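You operate a simulated robot arm through the tools that you are given. There is no shell and no other tool. Be economical: measure what you need, move in short steps, check, and stop when the job is done.

Carry out the task below with a simulated robot arm. There is one attempt and no reset: what you move stays moved.

TASK
Put the brass end cap from the top of the check table and the flow plug from the top of the check table in the teal crate.
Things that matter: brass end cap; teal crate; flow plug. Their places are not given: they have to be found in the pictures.

It is judged by the outcome, as a careful person would: the job done as asked, and still so three seconds after it is handed in. It fails if anything else is knocked over, pushed out of place, dropped, spilled or broken.

THE ROBOT
A 7-joint arm with a two-finger parallel gripper, fixed in place. Base frame: the origin is at the foot of the arm, x ahead of it, y to its left, z up; the work surface is at about z = 0. Lengths are in m, angles in degrees, forces in N, time in s.
With the tool pointing down near the work surface it reaches from about 0.24 to 0.62 m from the base axis. Its first joint turns from -66.0 to 66.0 degrees. Payload 2.6 kg.
Tool frame: the origin (TCP) lies between the finger pads and is the grasp point; the fingertips stand 0.03 m ahead of it; z points along the fingers, y is the line along which they close. The gripper opens to 0.094 m. The fingers are 0.028 m wide and 0.01 m thick; the gripper's body (0.05 by 0.096 m) begins 0.055 m behind the TCP.
Orientation is that of the tool frame in the base frame, as [roll, pitch, yaw] about the fixed x, y, z axes, in that order (R = Rz(yaw) Ry(pitch) Rx(roll)). With the fingers straight down and closing along the base's y, the tool's x points along the base's -x, its y along +y and its z along -z.

THE INTERFACE
- The arm moves only by the tool play_rows. Its argument "deltas" is a list of rows, each an object (a shift or turn left out is 0, a gripper value left out holds the last) with "dr": the turn, a rotation vector about the tool's x, y, z in units of 180 degrees (1.0 is 180 degrees), a list of three; "xyz": the shift along the tool's x, y, z in units of 100 mm (1.0 is 100 mm), a list of three; "gripper": the finger opening in m, from 0 to 0.094. In form: [{"dr": [rx, ry, rz], "xyz": [x, y, z], "gripper": gripper}, ...]. A call has 1 to 12 rows; each row is the pose to reach, as a shift and turn from the pose commanded when the call began, along the tool's axes at that moment. A call with a number of a shift or a turn outside -1 to 1 is refused whole. A row lasts 0.2 s, in which the tool goes at most 0.05 m and 8.6 degrees; a call with a longer step from one row to the next is refused whole, and so is a gripper value outside its range. A pose out of reach is approached as far as the arm can. The call stops where the force on the tool passes 40 N (or 10 N more than at its start, if that is more) or the arm is blocked; 0.2 s more then pass. The fingers move at their own pace (about 0.072 m/s each) and stop on an object; they squeeze with about 37 N. The grip force told is the motor's: it shows also when the fingers shut on nothing. Time passes only in rows, and 0.2 s behind the last, so rows that repeat a pose let the fingers close. It gives the time, the measured TCP pose, the force on the tool (base axes), the opening and the grip force at its end, in the units of the frame above (readings bear some noise).
- Cameras (640 x 400 px; columns grow to the right, rows downward): "scene" is fixed at [0.0331, 0.4437, 0.5557]; the picture's right is [-0.70, -0.72, 0.00], its down [-0.51, 0.50, -0.70] and it looks along [0.50, -0.49, -0.71] (base axes); focal length 242 px, centre (320, 200). "wrist" rides on the gripper at [-0.037, 0, -0.058] in the tool frame; the picture's right is [0.00, -1.00, 0.00], its down [0.97, 0.00, -0.24] and it looks along [0.24, 0.00, 0.97] (tool axes); focal length 218 px, centre (320, 200).
- camera(camera): a new picture of that camera. No time passes.
- probe_pixels(camera, pixels): for up to 12 pixels [column, row] of the newest picture of that camera ("zoom" is the newest enlarged one), the place [x, y, z] in the base frame of the surface seen there, good to about 0.003 m, but the place of the scene camera against the robot may be out by one fixed shift of up to 0.012 m in any direction. No time passes.
- enlarge(camera, box): a new picture of the part [left, top, right, bottom] of that camera's present view, enlarged. No time passes.
- job_done(): hands the job in; it is judged then, once.

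Work in short steps. Measure before you move; look again where a grasp or a placing could have gone wrong, and mend it. You have 60 turns and 26 pictures in all, the two below and enlarged ones among them. Open the gripper and draw the arm clear of the work before you hand the job in, unless the task says otherwise; then end with one line.

The tools are called after "Call:" by a JSON object that holds its "fn" and its "kwargs". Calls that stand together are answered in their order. play_rows: Moves the arm, as the interface text tells. Its arguments: {"type":"object","properties":{"deltas":{"type":"array","items":{"type":"object","properties":{"dr":{"type":"array","items":{"type":"number"}},"xyz":{"type":"array","items":{"type":"number"}},"gripper":{"type":"number"}}}}},"required":["deltas"]} The other tools are called the same way: camera (camera) takes a picture; probe_pixels (camera, pixels) gives the place of the surface under pixels of a picture; enlarge (camera, box) takes an enlarged picture of a part of a camera's view; job_done () hands the job in.

At the start:

```text
time_s: 0.0
position: [0.2874, 0.2185, 0.3582]
orientation: [180.0, -0.1, 180.0]
wrist_force: [-0.1, -0.6, 1.3]
finger_gap: 0.0942
grasp_force: 0.0
```

scene: 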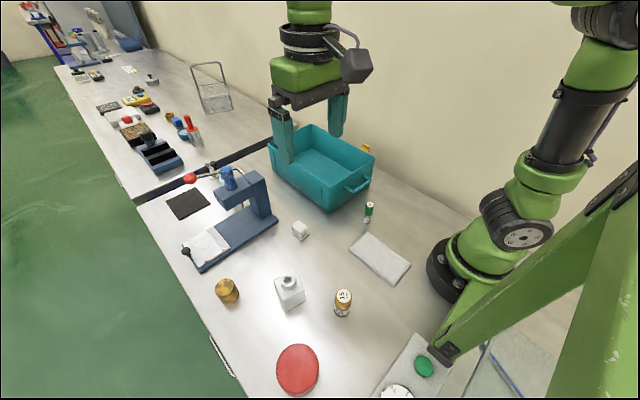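
wrist: 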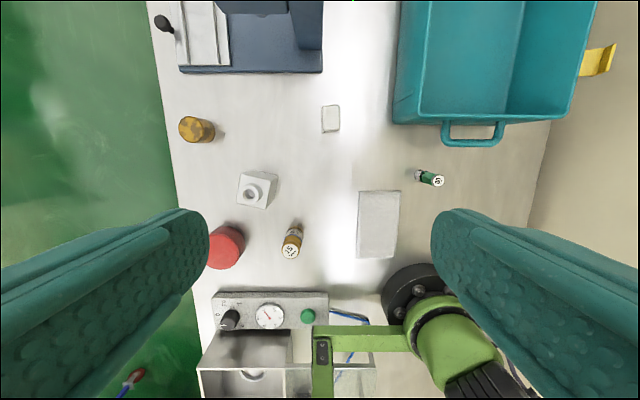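

The wrist view shows a brass item at (196,129), a white block at (257,189), and other small items. I enlarge to identify them.

Call:
{"fn": "enlarge", "kwargs": {"camera": "scene", "box": [180, 190, 420, 340]}}

Call:
{"fn": "enlarge", "kwargs": {"camera": "wrist", "box": [160, 80, 460, 280]}}

Call:
{"fn": "probe_pixels", "kwargs": {"camera": "wrist", "pixels": [[196, 129], [205, 129], [252, 190], [331, 119], [292, 245], [430, 178], [378, 225], [226, 247], [460, 60], [475, 142], [320, 170], [240, 60]]}}

```text
2.67 times, centred on (300, 265) of scene
```

zoom: 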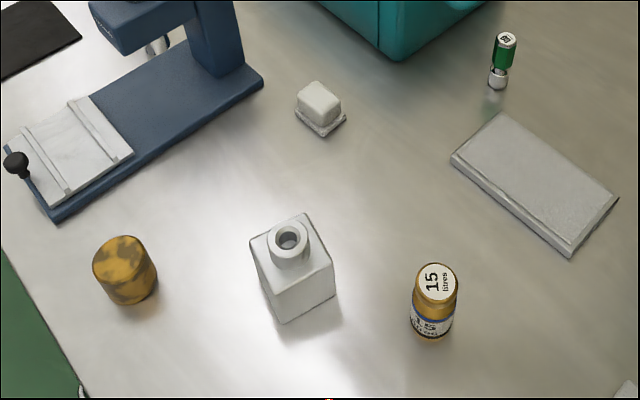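

```text
2.00 times, centred on (310, 180) of wrist
```

zoom: 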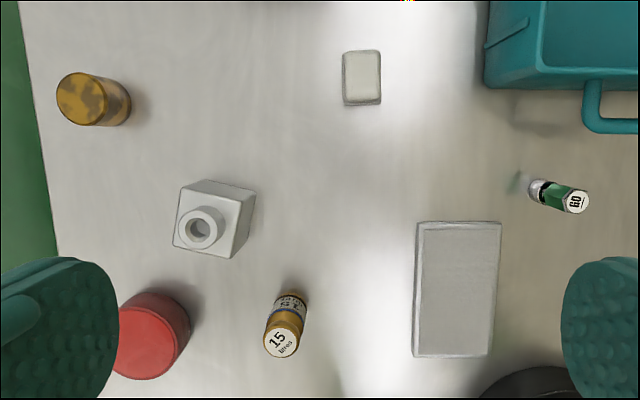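

```text
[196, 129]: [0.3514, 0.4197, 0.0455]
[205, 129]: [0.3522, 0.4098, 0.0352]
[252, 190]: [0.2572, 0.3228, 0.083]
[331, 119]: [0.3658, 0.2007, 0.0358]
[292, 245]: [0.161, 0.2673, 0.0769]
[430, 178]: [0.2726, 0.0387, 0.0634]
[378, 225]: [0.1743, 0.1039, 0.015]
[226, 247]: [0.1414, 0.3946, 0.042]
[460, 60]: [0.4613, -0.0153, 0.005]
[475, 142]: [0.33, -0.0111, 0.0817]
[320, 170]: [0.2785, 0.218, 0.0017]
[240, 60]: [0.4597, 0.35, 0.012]
```

Several candidates for the flow plug; I look closer at the labels on the small cylinders.

Call:
{"fn": "enlarge", "kwargs": {"camera": "scene", "box": [320, 280, 368, 325]}}

Call:
{"fn": "enlarge", "kwargs": {"camera": "scene", "box": [350, 195, 390, 230]}}

Call:
{"fn": "enlarge", "kwargs": {"camera": "scene", "box": [50, 50, 250, 180]}}

```text
8.89 times, centred on (344, 302) of scene
```

zoom: 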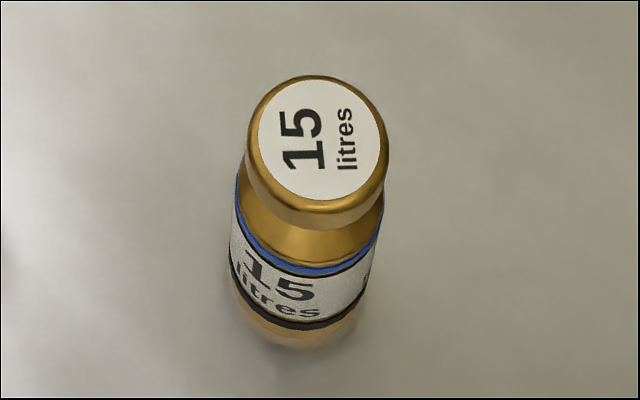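

```text
11.43 times, centred on (370, 212) of scene
```

zoom: 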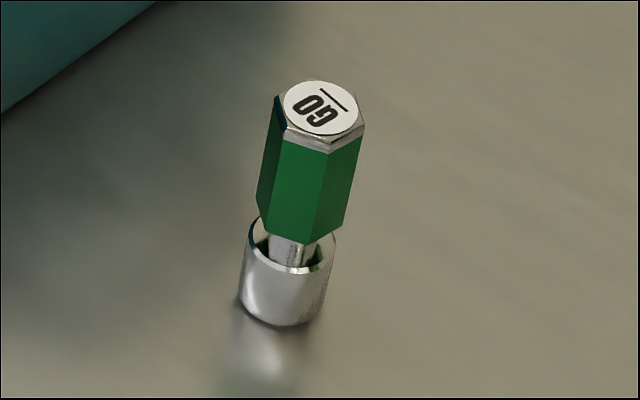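

```text
3.08 times, centred on (150, 115) of scene
```

zoom: 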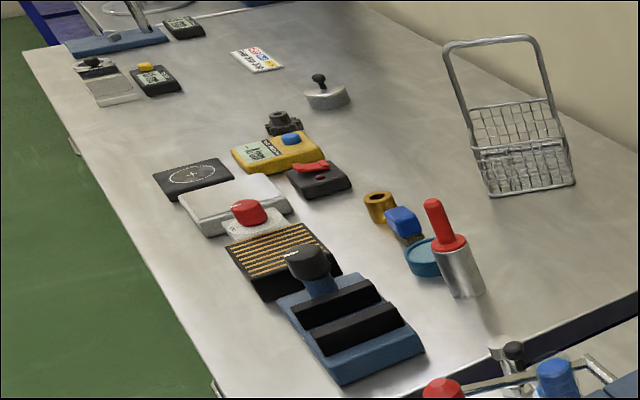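

The "15 litres" brass piece at scene (343,302) is the flow plug, and the plain brass cylinder at (228,291) is the end cap. I move toward the plug and look again from closer.

Call:
{"fn": "play_rows", "kwargs": {"deltas": [{"xyz": [0.25, 0.12, 0.25], "gripper": 0.094}, {"xyz": [0.5, 0.25, 0.5]}, {"xyz": [0.75, 0.37, 0.75]}, {"xyz": [1.0, 0.48, 1.0]}, {"xyz": [1.0, 0.48, 1.0]}]}}

Call:
{"fn": "camera", "kwargs": {"camera": "wrist"}}

```text
time_s: 1.2
position: [0.1859, 0.271, 0.2565]
orientation: [-180.0, 0.0, 180.0]
wrist_force: [-0.1, -0.4, 0.1]
finger_gap: 0.0938
grasp_force: 0.1
```

```text
18 pictures are left
```

wrist: 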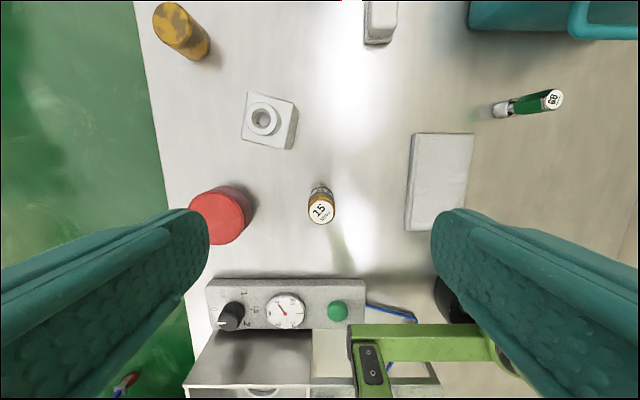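

The plug's top is at (321,210). I probe its edges, the nearby panel, and the brass cap.

Call:
{"fn": "probe_pixels", "kwargs": {"camera": "wrist", "pixels": [[321, 210], [310, 210], [332, 210], [321, 201], [321, 221], [321, 190], [285, 310], [231, 316], [285, 283], [222, 212], [185, 30], [165, 15]]}}

Call:
{"fn": "enlarge", "kwargs": {"camera": "wrist", "box": [280, 170, 360, 240]}}

```text
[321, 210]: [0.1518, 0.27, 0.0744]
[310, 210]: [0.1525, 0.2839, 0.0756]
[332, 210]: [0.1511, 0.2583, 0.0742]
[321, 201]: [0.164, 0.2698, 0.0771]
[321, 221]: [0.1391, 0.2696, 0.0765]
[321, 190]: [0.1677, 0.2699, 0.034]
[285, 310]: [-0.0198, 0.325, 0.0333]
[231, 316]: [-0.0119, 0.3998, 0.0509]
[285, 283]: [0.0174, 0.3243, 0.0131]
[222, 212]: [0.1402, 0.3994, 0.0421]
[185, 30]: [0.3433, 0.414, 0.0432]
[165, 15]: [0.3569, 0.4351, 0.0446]
```

```text
5.71 times, centred on (320, 205) of wrist
```

zoom: 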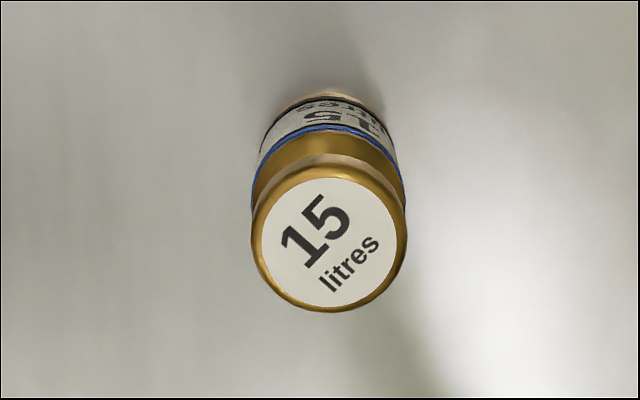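

Plug top centre is about (0.152, 0.2695), diameter ~0.029, height ~0.076. I descend in two stages.

Call:
{"fn": "play_rows", "kwargs": {"deltas": [{"xyz": [0.17, -0.01, 0.2]}, {"xyz": [0.34, -0.01, 0.5]}, {"xyz": [0.34, -0.01, 0.9]}, {"xyz": [0.34, -0.01, 0.9]}, {"xyz": [0.34, -0.01, 0.9]}]}}

Call:
{"fn": "camera", "kwargs": {"camera": "wrist"}}

```text
time_s: 2.4
position: [0.1538, 0.2716, 0.167]
orientation: [-180.0, 0.0, 179.9]
wrist_force: [-0.2, 0.2, 0.1]
finger_gap: 0.0938
grasp_force: 0.1
```

```text
16 pictures are left
```

wrist: 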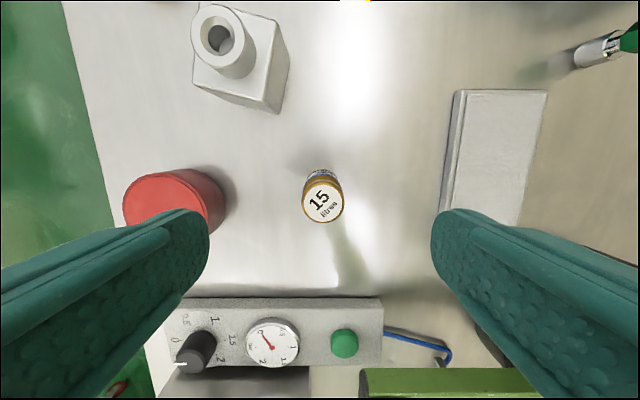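

The plug is centred under the tool (323,201). I shift 2 mm in -y and go down.

Call:
{"fn": "play_rows", "kwargs": {"deltas": [{"xyz": [0.01, -0.02, 0.3]}, {"xyz": [0.01, -0.02, 0.6]}, {"xyz": [0.01, -0.02, 0.85]}, {"xyz": [0.01, -0.02, 1.0]}, {"xyz": [0.01, -0.02, 1.0]}]}}

Call:
{"fn": "play_rows", "kwargs": {"deltas": [{"xyz": [0, 0, 0.15]}, {"xyz": [0, 0, 0.15]}, {"xyz": [0, 0, 0.15], "gripper": 0.0}, {"xyz": [0, 0, 0.15]}, {"xyz": [0, 0, 0.15]}, {"xyz": [0, 0, 0.15]}, {"xyz": [0, 0, 0.15]}]}}

```text
time_s: 3.6
position: [0.1506, 0.2653, 0.0665]
orientation: [180.0, 0.0, -180.0]
wrist_force: [-0.5, -0.5, -0.1]
finger_gap: 0.094
grasp_force: 0.0
```

```text
time_s: 5.2
position: [0.1516, 0.2662, 0.0512]
orientation: [-179.9, 0.1, -180.0]
wrist_force: [0.6, 0.4, 1.0]
finger_gap: 0.0333
grasp_force: 37.1
```

Gripped at 0.033 m. Lift and look.

Call:
{"fn": "play_rows", "kwargs": {"deltas": [{"xyz": [0, 0, -0.2]}, {"xyz": [0, 0, -0.6]}, {"xyz": [0, 0, -1.0]}, {"xyz": [0, 0, -1.0]}]}}

Call:
{"fn": "play_rows", "kwargs": {"deltas": [{"xyz": [0, 0, -0.4]}, {"xyz": [0, 0, -0.8]}, {"xyz": [-0.3, -0.2, -1.0]}, {"xyz": [-0.65, -0.5, -1.0]}, {"xyz": [-1.0, -0.7, -1.0]}, {"xyz": [-1.0, -1.0, -1.0]}, {"xyz": [-1.0, -1.0, -1.0]}]}}

Call:
{"fn": "camera", "kwargs": {"camera": "wrist"}}

Call:
{"fn": "camera", "kwargs": {"camera": "scene"}}

```text
time_s: 6.2
position: [0.1519, 0.2658, 0.1519]
orientation: [-180.0, -0.1, -179.9]
wrist_force: [0.0, -0.4, -2.7]
finger_gap: 0.0334
grasp_force: 37.0
```

```text
time_s: 7.8
position: [0.2543, 0.1635, 0.2537]
orientation: [180.0, -0.1, -180.0]
wrist_force: [0.6, -0.8, -1.6]
finger_gap: 0.0331
grasp_force: 36.9
```

```text
15 pictures are left
```

wrist: 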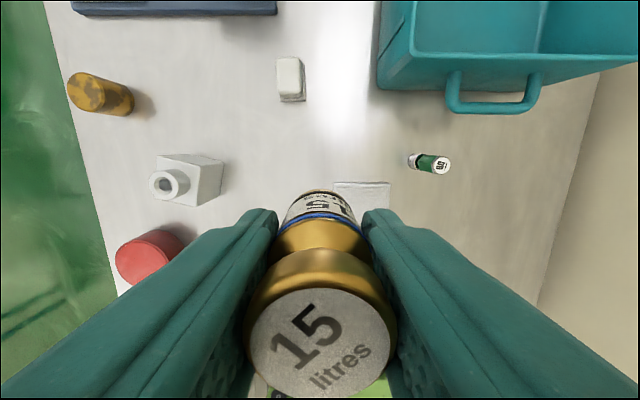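

```text
14 pictures are left
```

scene: 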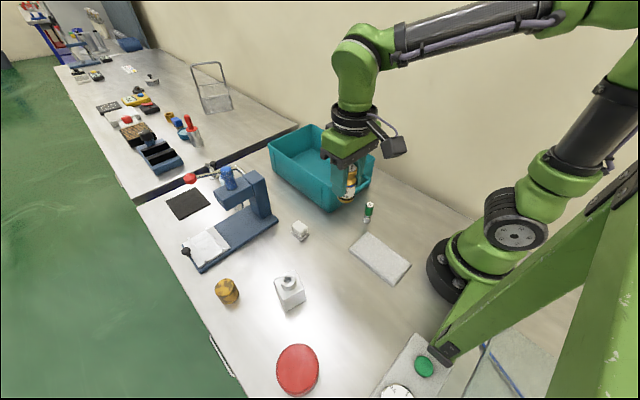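

Held upright. I probe the crate's rim and floor.

Call:
{"fn": "probe_pixels", "kwargs": {"camera": "scene", "pixels": [[270, 145], [310, 126], [330, 187], [300, 166], [300, 150], [310, 160], [293, 135], [290, 155], [373, 155]]}}

Call:
{"fn": "probe_pixels", "kwargs": {"camera": "wrist", "pixels": [[387, 60], [415, 56], [500, 60], [480, 25], [500, 110], [590, 40], [540, 20], [410, 20], [102, 92], [118, 95]]}}

```text
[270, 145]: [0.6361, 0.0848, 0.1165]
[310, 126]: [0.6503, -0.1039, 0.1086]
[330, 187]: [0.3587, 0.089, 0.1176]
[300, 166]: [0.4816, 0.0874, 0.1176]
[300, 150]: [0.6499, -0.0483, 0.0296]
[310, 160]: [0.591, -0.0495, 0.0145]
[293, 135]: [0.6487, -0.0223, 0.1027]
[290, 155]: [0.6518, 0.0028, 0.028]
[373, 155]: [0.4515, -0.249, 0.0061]
```

```text
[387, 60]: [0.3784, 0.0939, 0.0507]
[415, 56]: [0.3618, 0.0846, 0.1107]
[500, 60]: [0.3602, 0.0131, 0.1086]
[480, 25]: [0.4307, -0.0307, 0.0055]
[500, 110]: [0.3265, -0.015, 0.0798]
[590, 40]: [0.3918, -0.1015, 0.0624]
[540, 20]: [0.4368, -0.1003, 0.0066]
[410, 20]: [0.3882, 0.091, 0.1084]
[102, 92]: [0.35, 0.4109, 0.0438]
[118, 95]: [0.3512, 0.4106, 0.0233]
```

Crate interior spans x 0.365–0.65, y −0.10–0.085, rim z≈0.112, floor z≈0.006. I carry the plug to above (0.50, −0.01).

Call:
{"fn": "play_rows", "kwargs": {"deltas": [{"xyz": [-0.25, -0.2, 0]}, {"xyz": [-0.5, -0.43, 0]}, {"xyz": [-0.75, -0.65, 0]}, {"xyz": [-1.0, -0.87, 0]}]}}

Call:
{"fn": "play_rows", "kwargs": {"deltas": [{"xyz": [-0.25, -0.2, 0]}, {"xyz": [-0.5, -0.43, 0]}, {"xyz": [-0.75, -0.65, 0]}, {"xyz": [-1.0, -0.87, 0]}, {"xyz": [-1.0, -0.87, 0]}]}}

Call:
{"fn": "play_rows", "kwargs": {"deltas": [{"xyz": [-0.23, 0, 0.1]}, {"xyz": [-0.46, 0, 0.4]}, {"xyz": [-0.46, 0, 0.7]}, {"xyz": [-0.46, 0, 0.9]}, {"xyz": [-0.46, 0, 0.9]}]}}

Call:
{"fn": "camera", "kwargs": {"camera": "scene"}}

```text
time_s: 8.8
position: [0.3519, 0.0736, 0.2544]
orientation: [179.9, -0.1, -180.0]
wrist_force: [0.4, 0.2, -2.0]
finger_gap: 0.0332
grasp_force: 37.6
```

```text
time_s: 10.0
position: [0.452, -0.0095, 0.2513]
orientation: [-179.9, 0.0, -180.0]
wrist_force: [0.1, -0.5, -2.4]
finger_gap: 0.0331
grasp_force: 36.5
```

```text
time_s: 11.2
position: [0.4979, -0.0101, 0.1623]
orientation: [-180.0, 0.1, -180.0]
wrist_force: [0.0, 0.0, -2.0]
finger_gap: 0.0332
grasp_force: 36.9
```

```text
13 pictures are left
```

scene: 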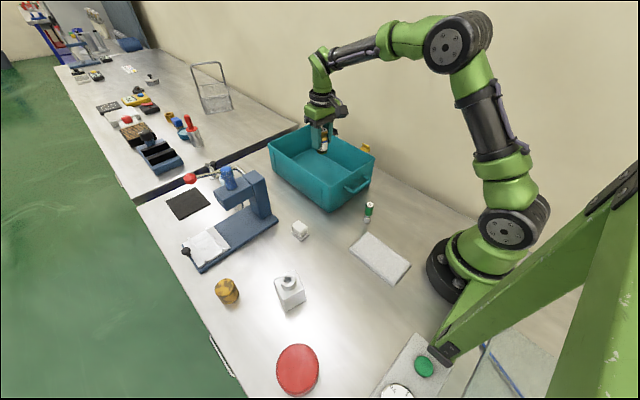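

Over the crate as planned. I lower to TCP z≈0.058 and then open to 0.065.

Call:
{"fn": "play_rows", "kwargs": {"deltas": [{"xyz": [0, 0, 0.4]}, {"xyz": [0, 0, 0.75]}, {"xyz": [0, 0, 0.95]}, {"xyz": [0, 0, 1.0]}, {"xyz": [0, 0, 1.0]}]}}

Call:
{"fn": "play_rows", "kwargs": {"deltas": [{"xyz": [0, 0, 0.03]}, {"xyz": [0, 0, 0.05]}, {"xyz": [0, 0, 0.05]}]}}

```text
time_s: 12.4
position: [0.4973, -0.01, 0.063]
orientation: [179.9, -0.1, 180.0]
wrist_force: [1.1, 0.2, -2.2]
finger_gap: 0.0331
grasp_force: 36.7
```

```text
time_s: 13.2
position: [0.4971, -0.0095, 0.0567]
orientation: [-180.0, 0.0, -180.0]
wrist_force: [-1.0, -0.4, -1.2]
finger_gap: 0.0332
grasp_force: 37.0
```

Call:
{"fn": "play_rows", "kwargs": {"deltas": [{"xyz": [0, 0, 0], "gripper": 0.065}, {"xyz": [0, 0, 0]}, {"xyz": [0, 0, 0]}, {"xyz": [0, 0, -0.3]}, {"xyz": [0, 0, -0.7]}, {"xyz": [0, 0, -1.0]}, {"xyz": [0, 0, -1.0]}]}}

Call:
{"fn": "play_rows", "kwargs": {"deltas": [{"xyz": [0, 0, -0.4]}, {"xyz": [0, 0, -0.8]}, {"xyz": [0, 0, -1.0]}, {"xyz": [0, 0, -1.0]}]}}

Call:
{"fn": "camera", "kwargs": {"camera": "wrist"}}

```text
time_s: 14.8
position: [0.4975, -0.0065, 0.1591]
orientation: [180.0, 0.0, 179.9]
wrist_force: [-0.2, 0.7, 0.7]
finger_gap: 0.0646
grasp_force: 0.2
```

```text
time_s: 15.8
position: [0.4982, -0.0063, 0.2584]
orientation: [-179.9, 0.0, -179.9]
wrist_force: [1.0, 0.1, -0.6]
finger_gap: 0.0648
grasp_force: 0.0
```

```text
12 pictures are left
```

wrist: 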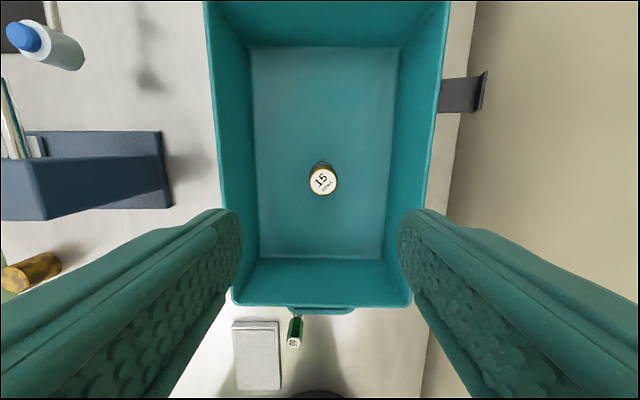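

The plug stands upright in the crate at (323,180). I probe the crate floor, then go back in x and over to the cap.

Call:
{"fn": "probe_pixels", "kwargs": {"camera": "wrist", "pixels": [[323, 250], [323, 262], [323, 220], [270, 220], [380, 220], [130, 150], [40, 190]]}}

Call:
{"fn": "play_rows", "kwargs": {"deltas": [{"xyz": [0.4, 0, 0], "gripper": 0.094}, {"xyz": [0.8, 0.1, 0]}, {"xyz": [1.0, 0.4, 0]}, {"xyz": [1.0, 0.8, 0]}, {"xyz": [1.0, 1.0, 0]}]}}

Call:
{"fn": "play_rows", "kwargs": {"deltas": [{"xyz": [0.3, 0.3, 0]}, {"xyz": [0.6, 0.6, 0]}, {"xyz": [0.6, 1.0, 0]}, {"xyz": [0.6, 1.0, 0]}]}}

Call:
{"fn": "play_rows", "kwargs": {"deltas": [{"xyz": [0, 0.4, 0]}, {"xyz": [0, 0.8, 0]}, {"xyz": [0, 1.0, 0]}, {"xyz": [0, 1.0, 0]}]}}

Call:
{"fn": "play_rows", "kwargs": {"deltas": [{"xyz": [0, 0.4, 0]}, {"xyz": [0, 0.8, 0.2]}, {"xyz": [0, 1.0, 0.5]}, {"xyz": [0, 1.0, 0.5]}]}}

Call:
{"fn": "camera", "kwargs": {"camera": "wrist"}}

```text
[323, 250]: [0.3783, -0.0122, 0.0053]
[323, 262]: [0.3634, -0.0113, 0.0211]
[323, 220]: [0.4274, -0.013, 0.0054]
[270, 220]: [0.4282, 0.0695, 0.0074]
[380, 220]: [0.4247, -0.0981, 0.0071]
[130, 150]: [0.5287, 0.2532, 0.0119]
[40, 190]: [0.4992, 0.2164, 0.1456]
```

```text
time_s: 17.0
position: [0.3973, 0.0893, 0.258]
orientation: [180.0, 0.0, 180.0]
wrist_force: [0.2, -0.2, -0.7]
finger_gap: 0.0941
grasp_force: 0.0
```

```text
time_s: 18.0
position: [0.3375, 0.1909, 0.2576]
orientation: [180.0, 0.0, -180.0]
wrist_force: [-0.7, -0.9, 0.1]
finger_gap: 0.0938
grasp_force: 0.0
```

```text
time_s: 19.0
position: [0.3403, 0.2894, 0.2548]
orientation: [179.9, 0.0, 180.0]
wrist_force: [-0.8, 0.1, 0.4]
finger_gap: 0.094
grasp_force: 0.0
```

```text
time_s: 20.0
position: [0.3373, 0.3887, 0.205]
orientation: [-180.0, 0.1, -180.0]
wrist_force: [-0.2, -0.5, 0.2]
finger_gap: 0.0942
grasp_force: 0.1
```

```text
11 pictures are left
```

wrist: 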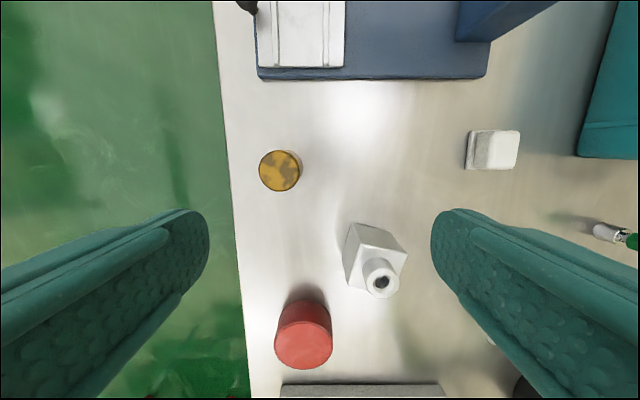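

Cap top is at (279,171). I probe it.

Call:
{"fn": "probe_pixels", "kwargs": {"camera": "wrist", "pixels": [[279, 171], [263, 171], [295, 171], [279, 154], [279, 187], [299, 168], [375, 78], [300, 60]]}}

Call:
{"fn": "enlarge", "kwargs": {"camera": "wrist", "box": [240, 140, 320, 200]}}

```text
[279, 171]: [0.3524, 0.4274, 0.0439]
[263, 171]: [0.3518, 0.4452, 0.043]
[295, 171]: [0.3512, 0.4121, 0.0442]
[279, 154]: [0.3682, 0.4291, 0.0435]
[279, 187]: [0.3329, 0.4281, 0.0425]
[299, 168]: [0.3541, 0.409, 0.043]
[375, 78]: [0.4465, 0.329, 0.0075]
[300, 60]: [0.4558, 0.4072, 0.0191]
```

```text
6.67 times, centred on (280, 170) of wrist
```

zoom: 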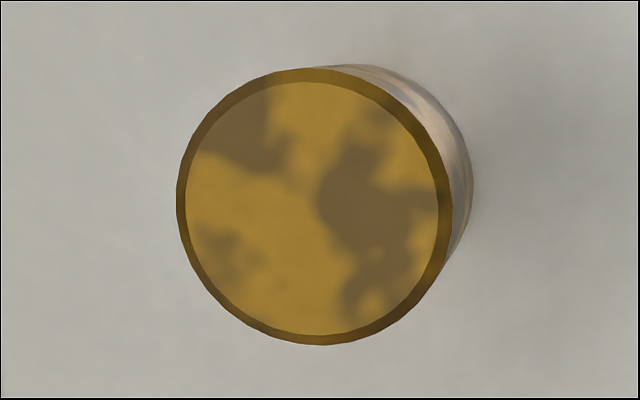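

Cap centre ≈ (0.351, 0.4285), diameter ~0.041, height 0.044. I align and descend to z≈0.105 first.

Call:
{"fn": "play_rows", "kwargs": {"deltas": [{"xyz": [-0.135, 0.39, 0]}, {"xyz": [-0.135, 0.39, 0.4]}, {"xyz": [-0.135, 0.39, 0.8]}, {"xyz": [-0.135, 0.39, 0.9]}, {"xyz": [-0.135, 0.39, 0.9]}]}}

Call:
{"fn": "camera", "kwargs": {"camera": "wrist"}}

```text
time_s: 21.2
position: [0.3528, 0.4287, 0.1173]
orientation: [-180.0, 0.0, -180.0]
wrist_force: [0.7, 0.5, 0.5]
finger_gap: 0.0944
grasp_force: 0.2
```

```text
9 pictures are left
```

wrist: 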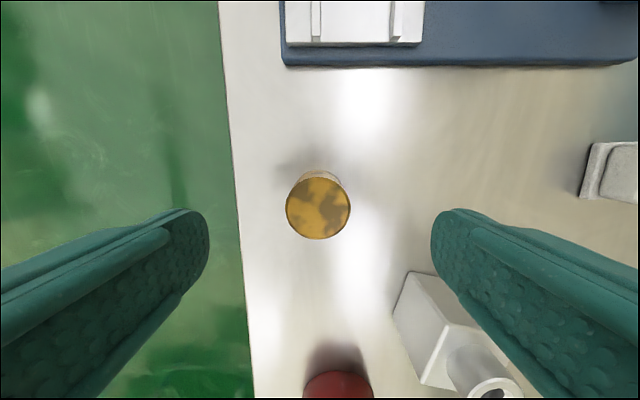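

Centred. Descend to z≈0.038 and close.

Call:
{"fn": "play_rows", "kwargs": {"deltas": [{"xyz": [0, 0, 0.3]}, {"xyz": [0, 0, 0.6]}, {"xyz": [0, 0, 0.79]}, {"xyz": [0, 0, 0.79]}, {"xyz": [0, 0, 0.79], "gripper": 0.0}, {"xyz": [0, 0, 0.79]}, {"xyz": [0, 0, 0.79]}, {"xyz": [0, 0, 0.79]}, {"xyz": [0, 0, 0.79]}]}}

Call:
{"fn": "play_rows", "kwargs": {"deltas": [{"xyz": [0, 0, -0.2]}, {"xyz": [0, 0, -0.6]}, {"xyz": [0, 0, -1.0]}, {"xyz": [0, 0, -1.0]}]}}

Call:
{"fn": "play_rows", "kwargs": {"deltas": [{"xyz": [0, 0, -0.4]}, {"xyz": [0, 0, -0.8]}, {"xyz": [0, 0, -1.0]}, {"xyz": [0, 0, -1.0]}]}}

Call:
{"fn": "camera", "kwargs": {"camera": "scene"}}

```text
time_s: 23.2
position: [0.3525, 0.4296, 0.0391]
orientation: [-180.0, 0.0, 180.0]
wrist_force: [-0.6, 0.7, 0.7]
finger_gap: 0.0404
grasp_force: 36.9
```

```text
time_s: 24.2
position: [0.3524, 0.4289, 0.1387]
orientation: [-179.9, 0.0, 179.9]
wrist_force: [0.4, 0.1, -4.0]
finger_gap: 0.0406
grasp_force: 37.5
```

```text
time_s: 25.2
position: [0.3539, 0.4295, 0.241]
orientation: [180.0, -0.1, 179.9]
wrist_force: [-0.4, 0.5, -3.2]
finger_gap: 0.0404
grasp_force: 37.0
```

```text
8 pictures are left
```

scene: 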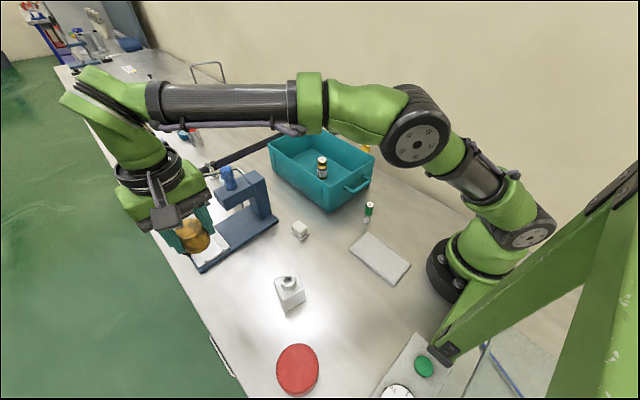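

Cap held. I carry it along y at x≈0.353 first, then to (0.41, 0.0) over the crate.

Call:
{"fn": "play_rows", "kwargs": {"deltas": [{"xyz": [0, -0.3, 0]}, {"xyz": [0, -0.65, 0]}, {"xyz": [0, -1.0, 0]}]}}

Call:
{"fn": "play_rows", "kwargs": {"deltas": [{"xyz": [0, -0.4, 0]}, {"xyz": [0, -0.7, 0]}, {"xyz": [0, -1.0, 0]}]}}

Call:
{"fn": "play_rows", "kwargs": {"deltas": [{"xyz": [0, -0.4, 0]}, {"xyz": [0, -0.7, 0]}, {"xyz": [0, -1.0, 0]}]}}

Call:
{"fn": "play_rows", "kwargs": {"deltas": [{"xyz": [-0.1, -0.4, 0]}, {"xyz": [-0.3, -0.7, 0]}, {"xyz": [-0.58, -1.0, 0]}, {"xyz": [-0.58, -1.0, 0]}]}}

Call:
{"fn": "play_rows", "kwargs": {"deltas": [{"xyz": [0, -0.28, 0.2]}, {"xyz": [0, -0.28, 0.6]}, {"xyz": [0, -0.28, 0.8]}, {"xyz": [0, -0.28, 0.8]}]}}

Call:
{"fn": "camera", "kwargs": {"camera": "wrist"}}

```text
time_s: 26.0
position: [0.3525, 0.3312, 0.2385]
orientation: [-179.9, -0.1, 180.0]
wrist_force: [0.1, 0.3, -3.4]
finger_gap: 0.0405
grasp_force: 37.0
```

```text
time_s: 26.8
position: [0.3516, 0.2297, 0.2376]
orientation: [-180.0, -0.1, 180.0]
wrist_force: [0.7, 0.2, -3.8]
finger_gap: 0.0407
grasp_force: 36.8
```

```text
time_s: 27.6
position: [0.3534, 0.1295, 0.2385]
orientation: [-180.0, 0.0, 180.0]
wrist_force: [0.5, -0.3, -3.3]
finger_gap: 0.0402
grasp_force: 36.7
```

```text
time_s: 28.6
position: [0.4139, 0.03, 0.2402]
orientation: [179.9, 0.0, 180.0]
wrist_force: [0.3, -0.5, -3.7]
finger_gap: 0.0404
grasp_force: 37.2
```

```text
time_s: 29.6
position: [0.4107, 0.0006, 0.1585]
orientation: [-180.0, 0.1, -180.0]
wrist_force: [-0.2, 0.6, -3.3]
finger_gap: 0.0405
grasp_force: 37.2
```

```text
7 pictures are left
```

wrist: 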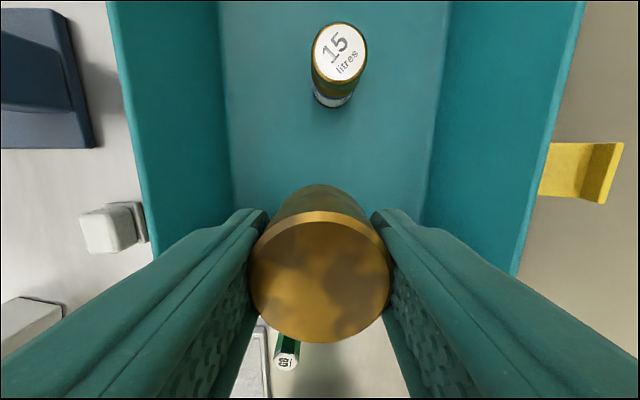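

The plug is well clear. I lower to z≈0.048 and release.

Call:
{"fn": "play_rows", "kwargs": {"deltas": [{"xyz": [0, 0, 0.4]}, {"xyz": [0, 0, 0.75]}, {"xyz": [0, 0, 1.0]}, {"xyz": [0, 0, 1.0]}]}}

Call:
{"fn": "play_rows", "kwargs": {"deltas": [{"xyz": [0, 0, 0.06]}, {"xyz": [0, 0, 0.1]}, {"xyz": [0, 0, 0.1]}]}}

```text
time_s: 30.6
position: [0.4098, 0.001, 0.0588]
orientation: [179.9, -0.1, 179.9]
wrist_force: [-0.3, 0.2, -2.7]
finger_gap: 0.0406
grasp_force: 36.9
```

```text
time_s: 31.4
position: [0.4082, 0.0014, 0.0476]
orientation: [179.9, 0.0, -180.0]
wrist_force: [-0.6, 0.6, -2.5]
finger_gap: 0.0405
grasp_force: 36.9
```

Call:
{"fn": "play_rows", "kwargs": {"deltas": [{"xyz": [0, 0, 0.0], "gripper": 0.07}, {"xyz": [0, 0, 0]}, {"xyz": [0, 0, 0]}, {"xyz": [0, 0, -0.3]}, {"xyz": [0, 0, -0.7]}, {"xyz": [0, 0, -1.0]}, {"xyz": [0, 0, -1.0]}]}}

Call:
{"fn": "play_rows", "kwargs": {"deltas": [{"xyz": [0, 0, -0.4]}, {"xyz": [0, 0, -0.8]}, {"xyz": [0, 0, -1.0]}, {"xyz": [0.3, 0.3, -1.0]}, {"xyz": [0.6, 0.6, -1.0]}, {"xyz": [0.9, 0.9, -1.0]}, {"xyz": [0.9, 0.9, -1.0]}]}}

Call:
{"fn": "camera", "kwargs": {"camera": "scene"}}

Call:
{"fn": "camera", "kwargs": {"camera": "wrist"}}

```text
time_s: 33.0
position: [0.4079, 0.0011, 0.149]
orientation: [180.0, 0.0, 180.0]
wrist_force: [-0.3, -0.5, -1.4]
finger_gap: 0.0701
grasp_force: 0.0
```

```text
time_s: 34.6
position: [0.3208, 0.091, 0.2475]
orientation: [180.0, 0.0, -179.9]
wrist_force: [1.8, 0.8, -0.1]
finger_gap: 0.0698
grasp_force: 0.1
```

```text
6 pictures are left
```

scene: 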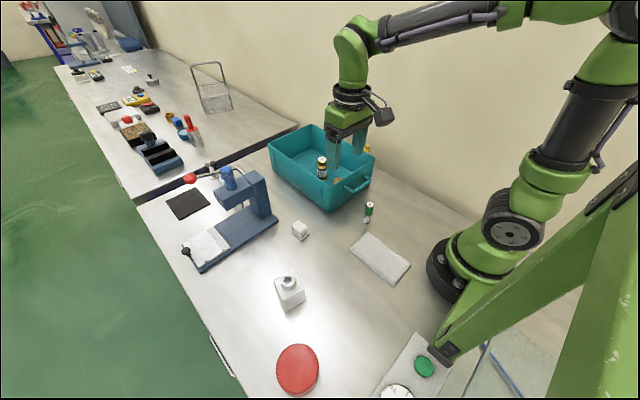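

```text
5 pictures are left
```

wrist: 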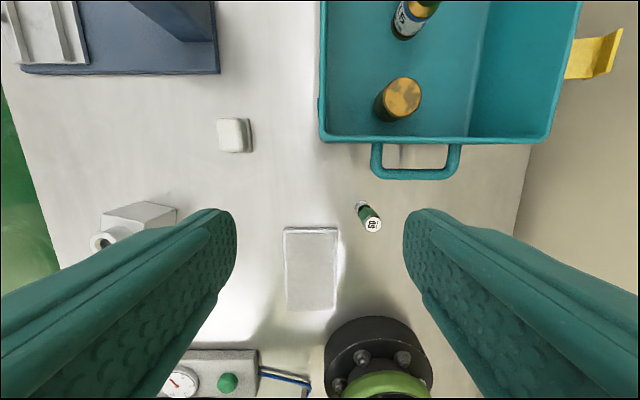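

Both items stand in the crate, the gripper is open and clear, and nothing else has moved. I hand the job in.

Call:
{"fn": "job_done", "kwargs": {}}

```text
The job is handed in.
```

The brass end cap and the flow plug are both standing in the teal crate, and the last pictures show nothing else moved; I took the piece labelled "15 litres" to be the flow plug.
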